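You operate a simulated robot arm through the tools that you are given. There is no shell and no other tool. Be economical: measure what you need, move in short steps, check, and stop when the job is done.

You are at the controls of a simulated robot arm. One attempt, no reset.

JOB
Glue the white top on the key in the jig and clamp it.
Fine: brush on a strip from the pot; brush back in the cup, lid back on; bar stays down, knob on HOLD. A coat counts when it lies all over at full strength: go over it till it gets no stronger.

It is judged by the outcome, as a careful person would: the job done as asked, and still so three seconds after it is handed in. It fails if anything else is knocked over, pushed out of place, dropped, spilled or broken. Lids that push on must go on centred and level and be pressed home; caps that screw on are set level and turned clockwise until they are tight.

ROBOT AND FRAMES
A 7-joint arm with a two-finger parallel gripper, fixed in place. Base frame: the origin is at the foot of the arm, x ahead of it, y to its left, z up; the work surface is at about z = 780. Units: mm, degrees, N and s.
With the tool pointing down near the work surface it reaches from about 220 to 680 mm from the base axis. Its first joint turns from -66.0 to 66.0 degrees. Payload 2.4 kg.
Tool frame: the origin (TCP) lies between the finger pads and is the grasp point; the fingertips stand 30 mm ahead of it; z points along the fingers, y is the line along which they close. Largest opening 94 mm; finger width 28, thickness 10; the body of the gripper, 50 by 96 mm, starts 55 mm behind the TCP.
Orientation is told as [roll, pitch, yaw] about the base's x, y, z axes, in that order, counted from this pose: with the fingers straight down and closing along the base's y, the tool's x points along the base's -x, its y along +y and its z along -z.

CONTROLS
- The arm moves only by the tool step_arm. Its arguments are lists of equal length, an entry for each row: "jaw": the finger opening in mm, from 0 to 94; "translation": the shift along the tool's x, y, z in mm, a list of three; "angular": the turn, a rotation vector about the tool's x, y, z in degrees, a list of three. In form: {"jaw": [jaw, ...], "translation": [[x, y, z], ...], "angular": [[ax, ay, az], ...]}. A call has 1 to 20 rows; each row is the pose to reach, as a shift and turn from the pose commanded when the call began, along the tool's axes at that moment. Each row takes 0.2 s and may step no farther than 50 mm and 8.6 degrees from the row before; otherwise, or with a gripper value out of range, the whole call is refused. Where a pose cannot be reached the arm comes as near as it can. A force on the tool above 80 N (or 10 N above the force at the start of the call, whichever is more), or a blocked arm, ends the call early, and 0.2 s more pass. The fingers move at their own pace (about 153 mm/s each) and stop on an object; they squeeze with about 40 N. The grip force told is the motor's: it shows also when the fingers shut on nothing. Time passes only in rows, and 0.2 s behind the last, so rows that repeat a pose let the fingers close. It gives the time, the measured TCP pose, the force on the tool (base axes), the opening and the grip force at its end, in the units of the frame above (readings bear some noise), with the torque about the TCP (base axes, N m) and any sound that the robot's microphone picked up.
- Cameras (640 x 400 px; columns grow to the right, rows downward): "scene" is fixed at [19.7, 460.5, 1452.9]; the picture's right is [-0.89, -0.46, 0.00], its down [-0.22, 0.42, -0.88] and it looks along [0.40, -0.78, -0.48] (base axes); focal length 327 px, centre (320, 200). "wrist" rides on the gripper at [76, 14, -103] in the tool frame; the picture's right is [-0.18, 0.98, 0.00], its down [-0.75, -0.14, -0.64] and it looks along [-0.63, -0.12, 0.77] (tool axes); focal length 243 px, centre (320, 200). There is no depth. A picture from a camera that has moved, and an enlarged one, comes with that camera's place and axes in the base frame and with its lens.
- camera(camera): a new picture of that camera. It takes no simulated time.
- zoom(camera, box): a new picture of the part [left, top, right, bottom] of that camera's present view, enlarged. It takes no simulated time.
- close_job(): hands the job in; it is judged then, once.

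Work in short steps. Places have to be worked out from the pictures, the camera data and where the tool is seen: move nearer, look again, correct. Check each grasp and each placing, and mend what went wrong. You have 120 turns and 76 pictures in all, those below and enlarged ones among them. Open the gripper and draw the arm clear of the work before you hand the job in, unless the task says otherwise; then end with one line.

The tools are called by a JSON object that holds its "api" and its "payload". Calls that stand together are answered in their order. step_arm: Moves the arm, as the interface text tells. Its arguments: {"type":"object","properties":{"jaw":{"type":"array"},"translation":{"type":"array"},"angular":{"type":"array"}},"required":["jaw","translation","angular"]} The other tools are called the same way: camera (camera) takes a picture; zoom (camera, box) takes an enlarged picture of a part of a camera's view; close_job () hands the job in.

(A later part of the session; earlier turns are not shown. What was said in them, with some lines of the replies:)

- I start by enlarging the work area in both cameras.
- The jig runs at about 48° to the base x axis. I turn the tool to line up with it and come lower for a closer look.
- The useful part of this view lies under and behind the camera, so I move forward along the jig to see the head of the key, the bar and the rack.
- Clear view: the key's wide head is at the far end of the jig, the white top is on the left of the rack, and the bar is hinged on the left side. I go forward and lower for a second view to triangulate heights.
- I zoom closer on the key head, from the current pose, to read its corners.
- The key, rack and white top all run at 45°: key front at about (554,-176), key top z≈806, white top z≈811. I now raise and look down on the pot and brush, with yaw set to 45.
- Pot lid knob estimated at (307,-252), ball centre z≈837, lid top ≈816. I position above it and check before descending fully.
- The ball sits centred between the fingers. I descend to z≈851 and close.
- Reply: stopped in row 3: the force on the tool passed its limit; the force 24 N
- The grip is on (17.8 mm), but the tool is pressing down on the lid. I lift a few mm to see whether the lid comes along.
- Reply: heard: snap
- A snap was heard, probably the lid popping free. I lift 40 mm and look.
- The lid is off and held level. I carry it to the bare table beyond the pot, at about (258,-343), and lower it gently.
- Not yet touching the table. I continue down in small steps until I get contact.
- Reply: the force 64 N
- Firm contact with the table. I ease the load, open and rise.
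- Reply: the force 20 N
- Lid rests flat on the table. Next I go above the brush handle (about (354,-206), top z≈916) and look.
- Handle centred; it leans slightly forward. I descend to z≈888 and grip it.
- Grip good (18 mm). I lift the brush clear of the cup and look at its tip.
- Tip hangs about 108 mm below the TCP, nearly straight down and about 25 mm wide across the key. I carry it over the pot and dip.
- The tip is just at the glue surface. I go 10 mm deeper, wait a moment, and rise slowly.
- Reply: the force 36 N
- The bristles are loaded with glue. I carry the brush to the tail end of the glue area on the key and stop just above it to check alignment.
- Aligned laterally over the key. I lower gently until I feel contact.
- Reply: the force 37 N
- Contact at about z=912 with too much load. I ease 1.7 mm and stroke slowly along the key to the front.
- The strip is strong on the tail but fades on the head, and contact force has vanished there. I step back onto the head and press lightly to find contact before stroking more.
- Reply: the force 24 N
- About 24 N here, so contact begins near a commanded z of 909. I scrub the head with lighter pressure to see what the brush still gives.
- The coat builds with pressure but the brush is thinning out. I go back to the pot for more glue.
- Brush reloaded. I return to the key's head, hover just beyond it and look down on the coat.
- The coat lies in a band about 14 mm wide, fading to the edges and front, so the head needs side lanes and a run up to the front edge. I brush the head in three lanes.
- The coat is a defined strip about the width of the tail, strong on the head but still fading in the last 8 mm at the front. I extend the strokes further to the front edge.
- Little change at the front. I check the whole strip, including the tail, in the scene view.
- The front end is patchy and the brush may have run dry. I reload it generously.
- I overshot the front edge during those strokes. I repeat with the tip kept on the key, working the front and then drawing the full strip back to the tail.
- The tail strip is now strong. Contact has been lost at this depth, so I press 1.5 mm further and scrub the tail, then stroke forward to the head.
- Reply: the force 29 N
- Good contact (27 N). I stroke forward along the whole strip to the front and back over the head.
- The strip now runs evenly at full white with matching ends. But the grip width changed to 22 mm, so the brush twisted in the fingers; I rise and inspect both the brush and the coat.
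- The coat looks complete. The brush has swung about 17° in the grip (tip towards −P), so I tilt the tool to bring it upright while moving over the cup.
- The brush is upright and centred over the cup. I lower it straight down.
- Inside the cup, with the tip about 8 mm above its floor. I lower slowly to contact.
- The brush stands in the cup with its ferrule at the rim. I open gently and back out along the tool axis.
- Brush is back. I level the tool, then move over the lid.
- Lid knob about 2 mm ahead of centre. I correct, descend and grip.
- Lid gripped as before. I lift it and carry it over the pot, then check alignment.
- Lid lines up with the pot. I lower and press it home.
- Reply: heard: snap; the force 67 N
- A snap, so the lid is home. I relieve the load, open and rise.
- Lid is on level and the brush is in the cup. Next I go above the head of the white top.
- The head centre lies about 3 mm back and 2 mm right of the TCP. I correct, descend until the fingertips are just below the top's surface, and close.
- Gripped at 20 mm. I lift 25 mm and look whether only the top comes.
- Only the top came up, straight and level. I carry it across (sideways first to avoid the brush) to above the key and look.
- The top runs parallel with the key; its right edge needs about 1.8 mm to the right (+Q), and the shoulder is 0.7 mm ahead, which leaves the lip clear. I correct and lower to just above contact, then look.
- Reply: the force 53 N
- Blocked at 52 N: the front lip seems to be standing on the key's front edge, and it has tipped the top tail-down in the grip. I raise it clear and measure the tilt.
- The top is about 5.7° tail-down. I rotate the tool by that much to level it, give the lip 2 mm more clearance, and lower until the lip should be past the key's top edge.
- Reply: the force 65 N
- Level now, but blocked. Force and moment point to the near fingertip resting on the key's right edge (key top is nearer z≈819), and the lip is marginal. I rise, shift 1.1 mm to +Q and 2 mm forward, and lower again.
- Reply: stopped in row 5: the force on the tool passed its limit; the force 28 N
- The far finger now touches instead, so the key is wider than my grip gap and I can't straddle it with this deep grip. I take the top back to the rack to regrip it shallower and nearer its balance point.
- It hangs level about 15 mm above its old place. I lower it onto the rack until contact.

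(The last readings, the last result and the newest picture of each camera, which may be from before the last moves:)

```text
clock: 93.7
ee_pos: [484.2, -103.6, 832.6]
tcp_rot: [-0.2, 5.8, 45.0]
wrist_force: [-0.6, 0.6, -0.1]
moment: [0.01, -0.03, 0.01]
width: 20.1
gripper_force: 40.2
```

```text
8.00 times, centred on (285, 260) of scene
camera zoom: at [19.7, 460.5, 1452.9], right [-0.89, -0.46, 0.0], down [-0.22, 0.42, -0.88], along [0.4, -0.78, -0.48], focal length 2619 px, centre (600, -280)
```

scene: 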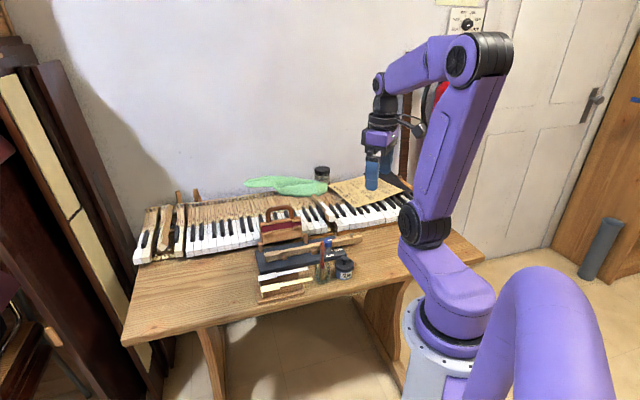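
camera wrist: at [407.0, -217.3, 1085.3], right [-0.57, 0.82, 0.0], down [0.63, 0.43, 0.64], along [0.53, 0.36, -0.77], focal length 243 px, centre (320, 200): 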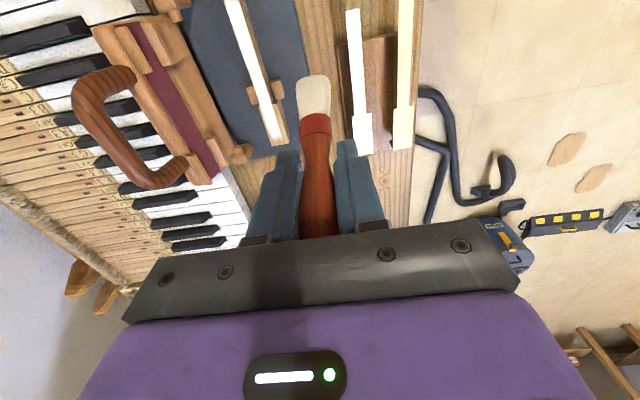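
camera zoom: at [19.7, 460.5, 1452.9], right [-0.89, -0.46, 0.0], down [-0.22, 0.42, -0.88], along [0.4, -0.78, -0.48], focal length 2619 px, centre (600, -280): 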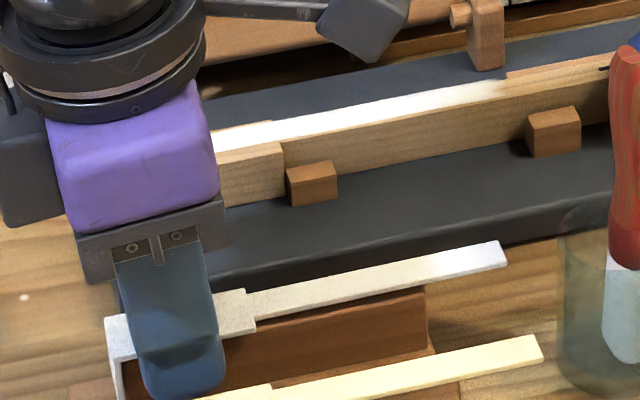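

Nearly touching the support. I continue down slowly until contact.

{"api": "step_arm", "payload": {"jaw": [0, 0, 0, 0, 0, 0], "translation": [[-0.1, 0, 1], [-0.2, 0, 2], [-0.3, 0, 3], [-0.4, 0, 4], [-0.5, 0, 5], [-0.5, 0, 5]], "angular": [[0, 0, 0], [0, 0, 0], [0, 0, 0], [0, 0, 0], [0, 0, 0], [0, 0, 0]]}}

```text
clock: 95.1
ee_pos: [485.7, -103.7, 828.1]
tcp_rot: [-0.4, 5.7, 44.9]
wrist_force: [-2.9, -0.1, 30.9]
moment: [0.16, -0.13, 0.01]
width: 20.3
gripper_force: 40.1
```

Seated on the support. I open, back out along the tool axis, and level the tool.

{"api": "step_arm", "payload": {"jaw": [20, 30, 30, 30, 30, 30, 30], "translation": [[0, 0, -1], [0, 0, -1], [0, 0, -1], [0, 0, -20], [0, 0, -45], [0, 0, -45], [0, 0, -45]], "angular": [[0, 0, 0], [0, 0, 0], [0, 0, 0], [0, 0, 0], [0, 0, 0], [0, -5.7, 0], [0, -5.7, 0]]}}

{"api": "zoom", "payload": {"camera": "wrist", "box": [220, 30, 420, 200]}}

```text
clock: 96.7
ee_pos: [489.7, -99.1, 872.7]
tcp_rot: [-0.2, 0.0, 44.9]
wrist_force: [-0.1, -0.2, 0.0]
moment: [0.01, 0.02, -0.01]
width: 30.0
gripper_force: 0.2
```

```text
2.35 times, centred on (320, 115) of wrist
camera zoom: at [424.9, -143.0, 974.8], right [-0.56, 0.83, 0.0], down [0.63, 0.43, 0.64], along [0.53, 0.36, -0.77], focal length 571 px, centre (320, 400)
```

zoom: 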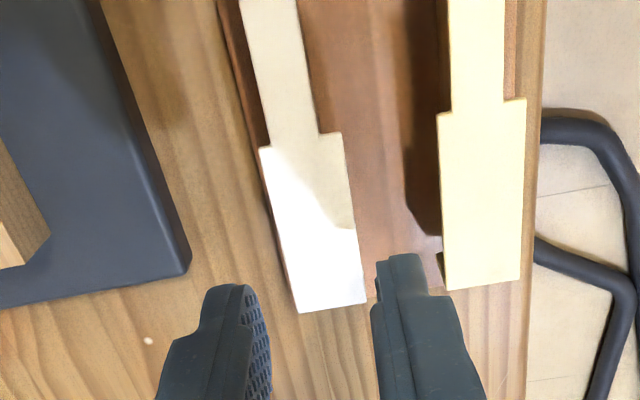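

Top is back squarely on the rack. From the contact heights its surface should be at z≈823, so I try a shallow grip with the TCP at ≈849, nearer the shoulder.

{"api": "step_arm", "payload": {"jaw": [30, 30, 10, 10, 10], "translation": [[19, 1.3, 10], [19, 1.3, 23], [19, 1.3, 23], [19, 1.3, 23], [19, 1.3, 23]], "angular": [[0, 0, 0], [0, 0, 0], [0, 0, 0], [0, 0, 0], [0, 0, 0]]}}

```text
clock: 97.9
ee_pos: [474.1, -110.6, 849.3]
tcp_rot: [-0.3, 0.1, 44.9]
wrist_force: [-0.3, -0.3, -0.3]
moment: [-0.01, 0.02, -0.01]
width: 9.9
gripper_force: 0.0
```

Missed above. I reopen, lower 3 mm and try again.

{"api": "step_arm", "payload": {"jaw": [30, 30, 30, 10, 10, 10], "translation": [[0, 0, 0], [0, 0, 0], [0, 0, 3], [0, 0, 3], [0, 0, 3], [0, 0, 3]], "angular": [[0, 0, 0], [0, 0, 0], [0, 0, 0], [0, 0, 0], [0, 0, 0], [0, 0, 0]]}}

```text
clock: 99.3
ee_pos: [473.2, -111.7, 847.4]
tcp_rot: [-0.1, 0.0, 44.9]
wrist_force: [0.5, 0.1, 1.8]
moment: [-0.05, 0.02, -0.01]
width: 20.4
gripper_force: 39.8
```

Caught at 20.4 mm with a shallow overlap. I lift gently and check with one picture.

{"api": "step_arm", "payload": {"jaw": [0, 0, 0, 0, 0], "translation": [[0, 0, -2], [0, 0, -8], [0, 0, -18], [0, 0, -32], [0, 0, -32]], "angular": [[0, 0, 0], [0, 0, 0], [0, 0, 0], [0, 0, 0], [0, 0, 0]]}}

{"api": "zoom", "payload": {"camera": "scene", "box": [250, 220, 320, 280]}}

```text
clock: 100.5
ee_pos: [473.5, -111.1, 879.3]
tcp_rot: [-0.1, 0.0, 44.9]
wrist_force: [-0.6, 0.4, -0.2]
moment: [0.01, 0.01, 0.01]
width: 20.5
gripper_force: 39.8
```

```text
6.67 times, centred on (285, 250) of scene
camera zoom: at [19.7, 460.5, 1452.9], right [-0.89, -0.46, 0.0], down [-0.22, 0.42, -0.88], along [0.4, -0.78, -0.48], focal length 2182 px, centre (553, -133)
```

zoom: 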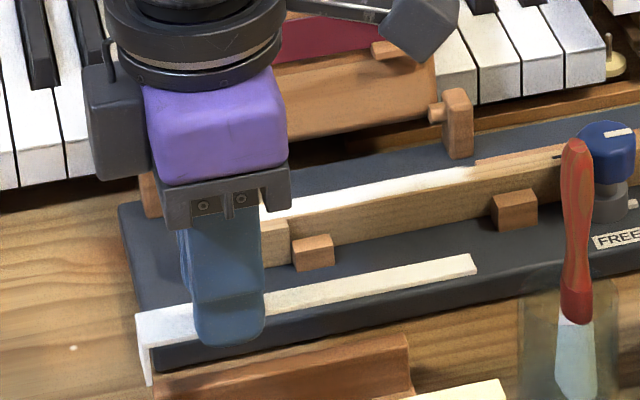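

Level and held shallow. I carry it over the key (lip about 1.5 mm ahead of the key front) and check from the wrist before lowering.

{"api": "step_arm", "payload": {"jaw": [0, 0, 0, 0, 0, 0], "translation": [[0, -35, 0], [0, -70, 0], [0, -98, 0], [27.2, -98, 0], [27.2, -98, 10], [27.2, -98, 10]], "angular": [[0, 0, 0], [0, 0, 0], [0, 0, 0], [0, 0, 0], [0, 0, 0], [0, 0, 0]]}}

{"api": "zoom", "payload": {"camera": "wrist", "box": [220, 0, 420, 170]}}

```text
clock: 101.9
ee_pos: [525.3, -200.8, 868.4]
tcp_rot: [-0.3, 0.0, 44.9]
wrist_force: [-0.1, 0.9, 0.4]
moment: [0.0, 0.0, 0.02]
width: 20.0
gripper_force: 39.8
```

```text
2.35 times, centred on (320, 85) of wrist
camera zoom: at [460.7, -244.3, 970.3], right [-0.56, 0.83, 0.0], down [0.63, 0.43, 0.64], along [0.53, 0.36, -0.77], focal length 571 px, centre (320, 471)
```

zoom: 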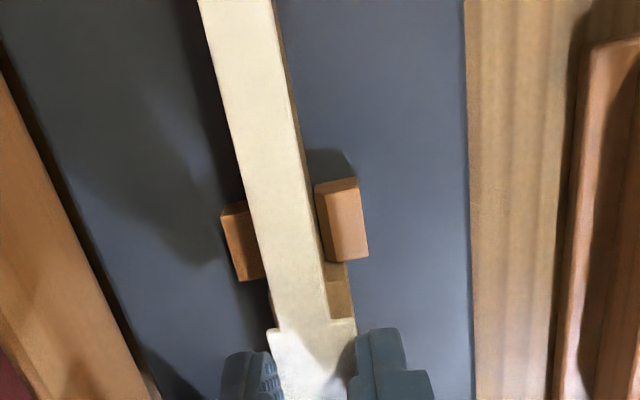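

Sideways it is within 0.4 mm and parallel. I move another 1.2 mm forward for lip clearance and lower in steps.

{"api": "step_arm", "payload": {"jaw": [0, 0, 0, 0, 0], "translation": [[-1.2, 0, 0], [-1.2, 0, 5], [-1.2, 0, 9], [-1.2, 0, 12], [-1.2, 0, 14]], "angular": [[0, 0, 0], [0, 0, 0], [0, 0, 0], [0, 0, 0], [0, 0, 0]]}}

```text
clock: 103.1
ee_pos: [524.4, -199.0, 853.9]
tcp_rot: [-0.2, 0.0, 44.9]
wrist_force: [-0.1, -0.1, 0.1]
moment: [0.02, 0.0, 0.02]
width: 20.3
gripper_force: 40.2
```

No contact yet, so the lip is clear of the key front. I continue in 1 mm steps.

{"api": "step_arm", "payload": {"jaw": [0, 0, 0, 0, 0], "translation": [[0, 0, 1.5], [0, 0, 3], [0, 0, 4], [0, 0, 5], [0, 0, 5]], "angular": [[0, 0, 0], [0, 0, 0], [0, 0, 0], [0, 0, 0], [0, 0, 0]]}}

```text
clock: 104.3
ee_pos: [524.6, -198.5, 851.0]
tcp_rot: [-0.2, 0.0, 44.8]
wrist_force: [-1.9, 0.8, 11.6]
moment: [-0.34, 0.26, -0.05]
width: 20.1
gripper_force: 40.5
```

Contact at about z=850.5. I check with one wide scene zoom that includes the knob.

{"api": "zoom", "payload": {"camera": "scene", "box": [255, 205, 345, 261]}}

```text
7.11 times, centred on (300, 233) of scene
camera zoom: at [19.4, 460.6, 1452.8], right [-0.89, -0.46, 0.0], down [-0.22, 0.42, -0.88], along [0.4, -0.78, -0.48], focal length 2328 px, centre (462, -35)
```

zoom: 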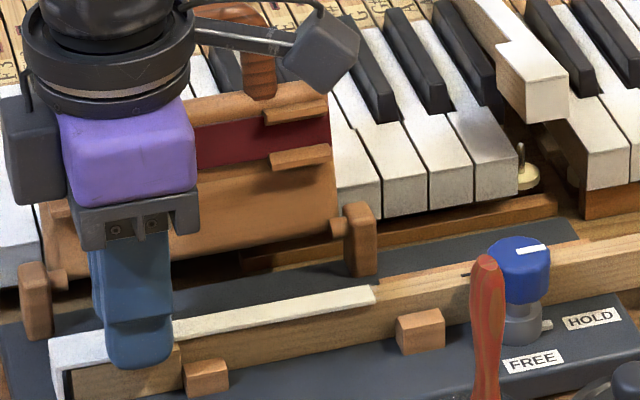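

The top lies flush along the key with the lip just ahead of the front. I ease it back gently until the lip meets the key's front.

{"api": "step_arm", "payload": {"jaw": [0, 0, 0, 0], "translation": [[0.5, 0, 0], [1, 0, 0], [1.5, 0, 0], [1.5, 0, 0]], "angular": [[0, 0, 0], [0, 0, 0], [0, 0, 0], [0, 0, 0]]}}

```text
clock: 105.3
ee_pos: [524.0, -199.6, 851.8]
tcp_rot: [-0.2, -0.2, 45.1]
wrist_force: [5.7, 3.4, 14.1]
moment: [-0.19, -0.09, 0.09]
width: 20.1
gripper_force: 40.8
```

{"api": "step_arm", "payload": {"jaw": [0, 0, 0], "translation": [[0.5, 0, 0], [1, 0, 0], [1, 0, 0]], "angular": [[0, 0, 0], [0, 0, 0], [0, 0, 0]]}}

```text
clock: 106.1
ee_pos: [523.0, -201.9, 849.6]
tcp_rot: [-0.2, 0.1, 44.8]
wrist_force: [6.0, 3.9, 15.2]
moment: [-0.08, -0.18, 0.09]
width: 20.2
gripper_force: 39.8
```

{"api": "step_arm", "payload": {"jaw": [0, 0, 0], "translation": [[0.4, 0, 0], [0.8, 0, 0], [0.8, 0, 0]], "angular": [[0, 0, 0], [0, 0, 0], [0, 0, 0]]}}

```text
clock: 106.9
ee_pos: [520.8, -202.1, 849.3]
tcp_rot: [-0.2, 0.1, 44.9]
wrist_force: [5.0, 4.1, 12.5]
moment: [-0.02, -0.15, 0.05]
width: 20.1
gripper_force: 40.2
```

{"api": "step_arm", "payload": {"jaw": [0, 0, 0], "translation": [[0.4, 0, 0], [0.8, 0, 0], [0.8, 0, 0]], "angular": [[0, 0, 0], [0, 0, 0], [0, 0, 0]]}}

```text
clock: 107.7
ee_pos: [521.2, -203.1, 849.5]
tcp_rot: [-0.2, 0.0, 44.9]
wrist_force: [6.3, 4.6, 8.0]
moment: [0.14, -0.25, 0.02]
width: 20.2
gripper_force: 39.7
```

Horizontal force is now rising relative to the load, so the lip has met the front. I release and rise straight up.

{"api": "step_arm", "payload": {"jaw": [22, 26, 30, 30, 40, 40], "translation": [[0, 0, 0], [0, 0, 0], [0, 0, 0], [0, 0, -20], [0, 0, -60], [0, 0, -100]], "angular": [[0, 0, 0], [0, 0, 0], [0, 0, 0], [0, 0, 0], [0, 0, 0], [0, 0, 0]]}}

{"api": "camera", "payload": {"camera": "wrist"}}

```text
clock: 109.1
ee_pos: [521.7, -202.2, 951.5]
tcp_rot: [-0.2, 0.0, 44.9]
wrist_force: [-0.8, 0.0, 0.2]
moment: [-0.01, -0.02, 0.0]
width: 39.7
gripper_force: 0.0
```

```text
2 pictures are left
camera wrist: at [458.1, -245.6, 1052.6], right [-0.56, 0.83, 0.0], down [0.63, 0.43, 0.64], along [0.53, 0.36, -0.77], focal length 243 px, centre (320, 200)
```

wrist: 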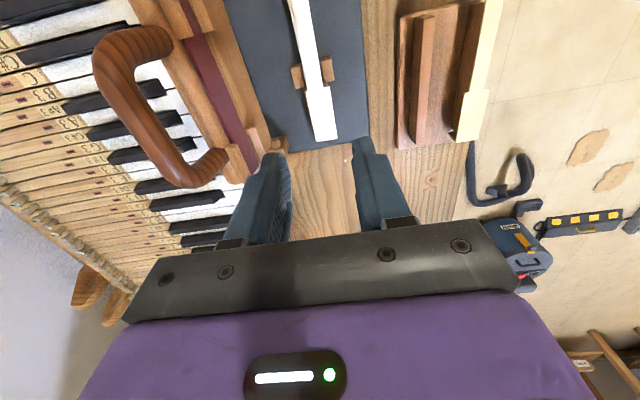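

The white top sits in place on the key. The bar's handle rod is around P≈188, Q≈−600, z≈922 (x 557, y −291), leaning back past its hinge at Q≈−565, z≈821. I go over it with open jaws and grip it.

{"api": "step_arm", "payload": {"jaw": [60, 60, 60, 60, 60, 60, 20, 5, 5], "translation": [[0, 0, -36], [19, -44, -36], [38, -88, -36], [38, -88, -12], [38, -88, 5], [38, -88, 11.5], [38, -88, 11.5], [38, -88, 11.5], [38, -88, 11.5]], "angular": [[0, 0, 0], [0, 0, 0], [0, 0, 0], [0, 0, 0], [0, 0, 0], [0, 0, 0], [0, 0, 0], [0, 0, 0], [0, 0, 0]]}}

```text
clock: 111.1
ee_pos: [557.2, -291.4, 940.0]
tcp_rot: [-0.1, -0.1, 45.1]
wrist_force: [-1.4, -1.2, -0.2]
moment: [0.07, -0.17, 0.74]
width: 15.7
gripper_force: 40.2
```

Rod gripped (15.7 mm). I lead it along the arc about the hinge, first up to vertical, watching the forces.

{"api": "step_arm", "payload": {"jaw": [5, 5, 5, 5], "translation": [[0, 7.7, -2.4], [0, 15.8, -4.1], [0, 25, -5.3], [0, 34.5, -5.7]], "angular": [[0, 0, 0], [0, 0, 0], [0, 0, 0], [0, 0, 0]]}}

```text
clock: 112.1
ee_pos: [531.4, -267.7, 945.0]
tcp_rot: [-0.2, 0.1, 44.9]
wrist_force: [-3.7, -5.3, 5.1]
moment: [-0.45, 0.19, 1.08]
width: 15.5
gripper_force: 40.0
```

Light forces; the bar follows. I continue over and down to about 40° past vertical.

{"api": "step_arm", "payload": {"jaw": [5, 5, 5, 5, 5], "translation": [[0, 10, 0.5], [0, 18.7, 1.6], [0, 36.8, 6.5], [0, 53.9, 14.4], [0, 69.2, 25.2]], "angular": [[0, 0, 0], [0, 0, 0], [0, 0, 0], [0, 0, 0], [0, 0, 0]]}}

```text
clock: 113.3
ee_pos: [482.5, -218.1, 918.9]
tcp_rot: [-0.2, 0.0, 44.9]
wrist_force: [-7.4, -8.7, 0.0]
moment: [-0.57, 0.22, 1.13]
width: 15.8
gripper_force: 39.8
```

Still free, with slight side load along P that I relax by 1 mm. Continue to 70°.

{"api": "step_arm", "payload": {"jaw": [5, 5, 5, 5, 5], "translation": [[0.5, 6.5, 6.2], [1, 13.3, 13.3], [1, 19, 20.5], [1, 24.1, 28.6], [1, 32, 45.7]], "angular": [[0, 0, 0], [0, 0, 0], [0, 0, 0], [0, 0, 0], [0, 0, 0]]}}

```text
clock: 114.5
ee_pos: [459.2, -194.2, 873.3]
tcp_rot: [-0.1, 0.0, 45.0]
wrist_force: [-6.9, -0.7, 2.4]
moment: [-0.43, 0.22, 1.09]
width: 16.1
gripper_force: 40.5
```

{"api": "step_arm", "payload": {"jaw": [5, 5, 5, 5], "translation": [[0, 1.5, 4.4], [0, 2.8, 8.9], [0, 3.9, 13.5], [0, 4.9, 18.1]], "angular": [[0, 0, 0], [0, 0, 0], [0, 0, 0], [0, 0, 0]]}}

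```text
clock: 115.5
ee_pos: [455.6, -191.7, 855.2]
tcp_rot: [0.0, 0.1, 45.0]
wrist_force: [-11.7, 9.9, 2.3]
moment: [-0.17, 0.19, 1.09]
width: 15.8
gripper_force: 40.5
```

Radial load of 15 N, so I let the path out 1.5 mm and continue down in small steps.

{"api": "step_arm", "payload": {"jaw": [5, 5, 5, 5], "translation": [[0, 1.5, 2], [0, 2.2, 4.7], [0, 2.6, 7], [0, 2.9, 9.3]], "angular": [[0, 0, 0], [0, 0, 0], [0, 0, 0], [0, 0, 0]]}}

```text
clock: 116.5
ee_pos: [454.5, -189.9, 845.9]
tcp_rot: [-0.2, 0.0, 45.0]
wrist_force: [-7.6, 9.5, 1.0]
moment: [-0.18, 0.15, 1.14]
width: 15.7
gripper_force: 40.3
```

{"api": "step_arm", "payload": {"jaw": [5, 5, 5, 5, 5], "translation": [[0, 0.8, 2], [0, 1, 4], [0, 1.1, 6], [0, 1.2, 8], [0, 1.2, 8]], "angular": [[0, 0, 0], [0, 0, 0], [0, 0, 0], [0, 0, 0], [0, 0, 0]]}}

```text
clock: 117.7
ee_pos: [453.1, -190.2, 840.6]
tcp_rot: [-0.4, -0.2, 45.0]
wrist_force: [-8.4, 9.2, 41.3]
moment: [-0.09, 0.15, 1.14]
width: 15.7
gripper_force: 40.1
```

Solid contact: the bar is down. I ease off, open, rise, and look at bar and knob together.

{"api": "step_arm", "payload": {"jaw": [5, 24, 32, 32, 32, 32], "translation": [[0, 0, -2], [0, 0, -2], [0, 0, -2], [0, 0, -20], [0, 0, -60], [0, 0, -105]], "angular": [[0, 0, 0], [0, 0, 0], [0, 0, 0], [0, 0, 0], [0, 0, 0], [0, 0, 0]]}}

{"api": "zoom", "payload": {"camera": "scene", "box": [255, 205, 365, 275]}}

```text
clock: 119.1
ee_pos: [454.9, -189.9, 942.6]
tcp_rot: [-0.1, -0.2, 44.9]
wrist_force: [-0.1, 0.2, 0.0]
moment: [0.0, -0.02, 0.04]
width: 32.1
gripper_force: 0.1
```

```text
5.71 times, centred on (310, 240) of scene
camera zoom: at [19.7, 460.5, 1452.9], right [-0.89, -0.46, 0.0], down [-0.22, 0.42, -0.88], along [0.4, -0.78, -0.48], focal length 1870 px, centre (377, -29)
```

zoom: 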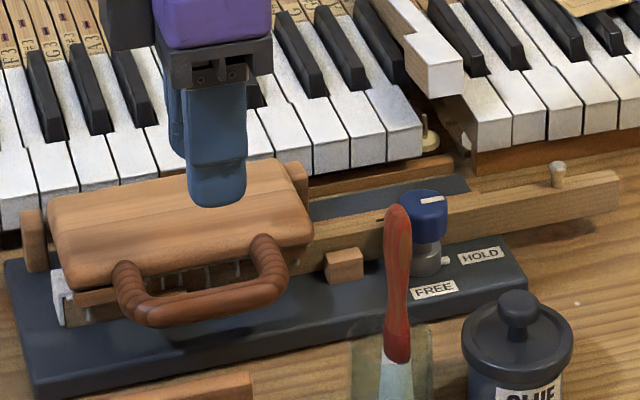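

The bar stays down by itself on the white top. The knob's pointer already seems to lie towards HOLD rather than FREE, so I test it: grip the cap (P≈55, Q≈−490, top z≈845) and feel its travel.

{"api": "step_arm", "payload": {"jaw": [44, 44, 44, 44, 44, 44, 44], "translation": [[44, -11, 0], [88, -22, 0], [132.4, -34.1, 0], [132.4, -34.1, 30], [132.4, -34.1, 60], [132.4, -34.1, 78], [132.4, -34.1, 85]], "angular": [[0, 0, 0], [0, 0, 0], [0, 0, 0], [0, 0, 0], [0, 0, 0], [0, 0, 0], [0, 0, 0]]}}

{"api": "step_arm", "payload": {"jaw": [10, 10, 10], "translation": [[0, 0, 0], [0, 0, 0], [0, 0, 0]], "angular": [[0, 0, 0], [0, 0, 0], [0, 0, 0]]}}

```text
clock: 120.7
ee_pos: [384.3, -306.3, 856.8]
tcp_rot: [-0.3, 0.0, 44.9]
wrist_force: [-0.4, 1.0, -0.1]
moment: [0.02, 0.0, -0.02]
width: 43.8
gripper_force: 0.0
```

```text
clock: 121.5
ee_pos: [386.1, -309.1, 857.5]
tcp_rot: [-0.5, 0.1, 44.8]
wrist_force: [12.7, -12.1, 0.1]
moment: [-0.18, -0.14, -0.29]
width: 27.8
gripper_force: 39.8
```

Cap gripped (27.8 mm) with a small offset. I centre by −1.8 mm and turn a little counter-clockwise (towards HOLD) to feel resistance.

{"api": "step_arm", "payload": {"jaw": [10, 10, 10], "translation": [[0, -1.8, 0], [0, -1.8, 0], [0, -1.8, 0]], "angular": [[0, 0, 0], [0, 0, -4], [0, 0, -8]]}}

```text
clock: 122.3
ee_pos: [386.3, -309.9, 856.5]
tcp_rot: [-0.2, 0.0, 52.8]
wrist_force: [7.4, -11.7, 8.1]
moment: [-0.21, -0.18, -0.45]
width: 28.2
gripper_force: 40.1
```

{"api": "step_arm", "payload": {"jaw": [10, 10, 10], "translation": [[0, 0, 0], [0, 0, 0], [0, 0, 0]], "angular": [[0, 0, -5], [0, 0, -10], [0, 0, -10]]}}

```text
clock: 123.1
ee_pos: [386.4, -308.4, 858.1]
tcp_rot: [-0.3, 0.1, 63.0]
wrist_force: [11.1, -11.9, -0.7]
moment: [-0.4, 0.09, -0.38]
width: 27.8
gripper_force: 40.5
```

The torque stays level at about 0.4 N·m, so I can't tell turning from slipping. I release, rise and use the last picture to read the knob.

{"api": "step_arm", "payload": {"jaw": [34, 44, 44, 44, 44, 44], "translation": [[0, 0, 0], [0, 0, 0], [0, 0, -30], [0, 0, -70], [0, 0, -110], [0, 0, -140]], "angular": [[0, 0, 0], [0, 0, 0], [0, 0, 0], [0, 0, 0], [0, 0, 0], [0, 0, 0]]}}

{"api": "zoom", "payload": {"camera": "scene", "box": [305, 228, 353, 264]}}

```text
clock: 124.5
ee_pos: [384.3, -308.1, 998.4]
tcp_rot: [-0.2, 0.0, 62.9]
wrist_force: [0.1, 0.8, 0.1]
moment: [0.0, 0.02, 0.02]
width: 44.2
gripper_force: 0.2
```

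```text
11.11 times, centred on (329, 246) of scene
camera zoom: at [19.7, 460.5, 1452.9], right [-0.89, -0.46, 0.0], down [-0.22, 0.42, -0.88], along [0.4, -0.78, -0.48], focal length 3637 px, centre (220, -311)
```

zoom: 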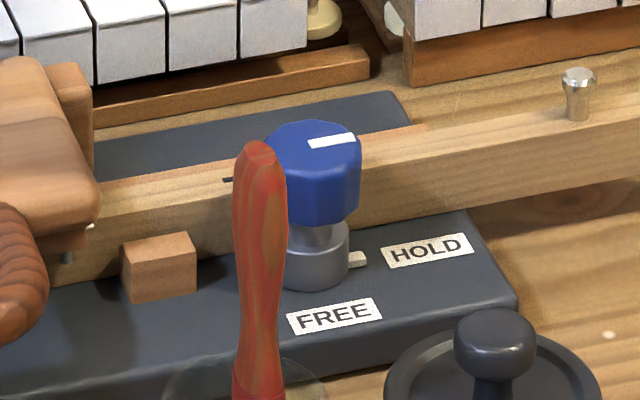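

The stripe and tab are unchanged and point straight at HOLD, against a stop that let my fingers slip. The knob was already on HOLD and stays there. Bar down, lid on, brush in its cup, gripper open and clear, so I hand in.

{"api": "close_job", "payload": {}}

```text
The job is handed in.
```

The white top is glued on the key in the jig with the bar down on it. The brush is back in the cup and the lid snapped back on the pot. The knob already pointed at HOLD when I started. It did not move when I tried turning it further that way, so I left it there.
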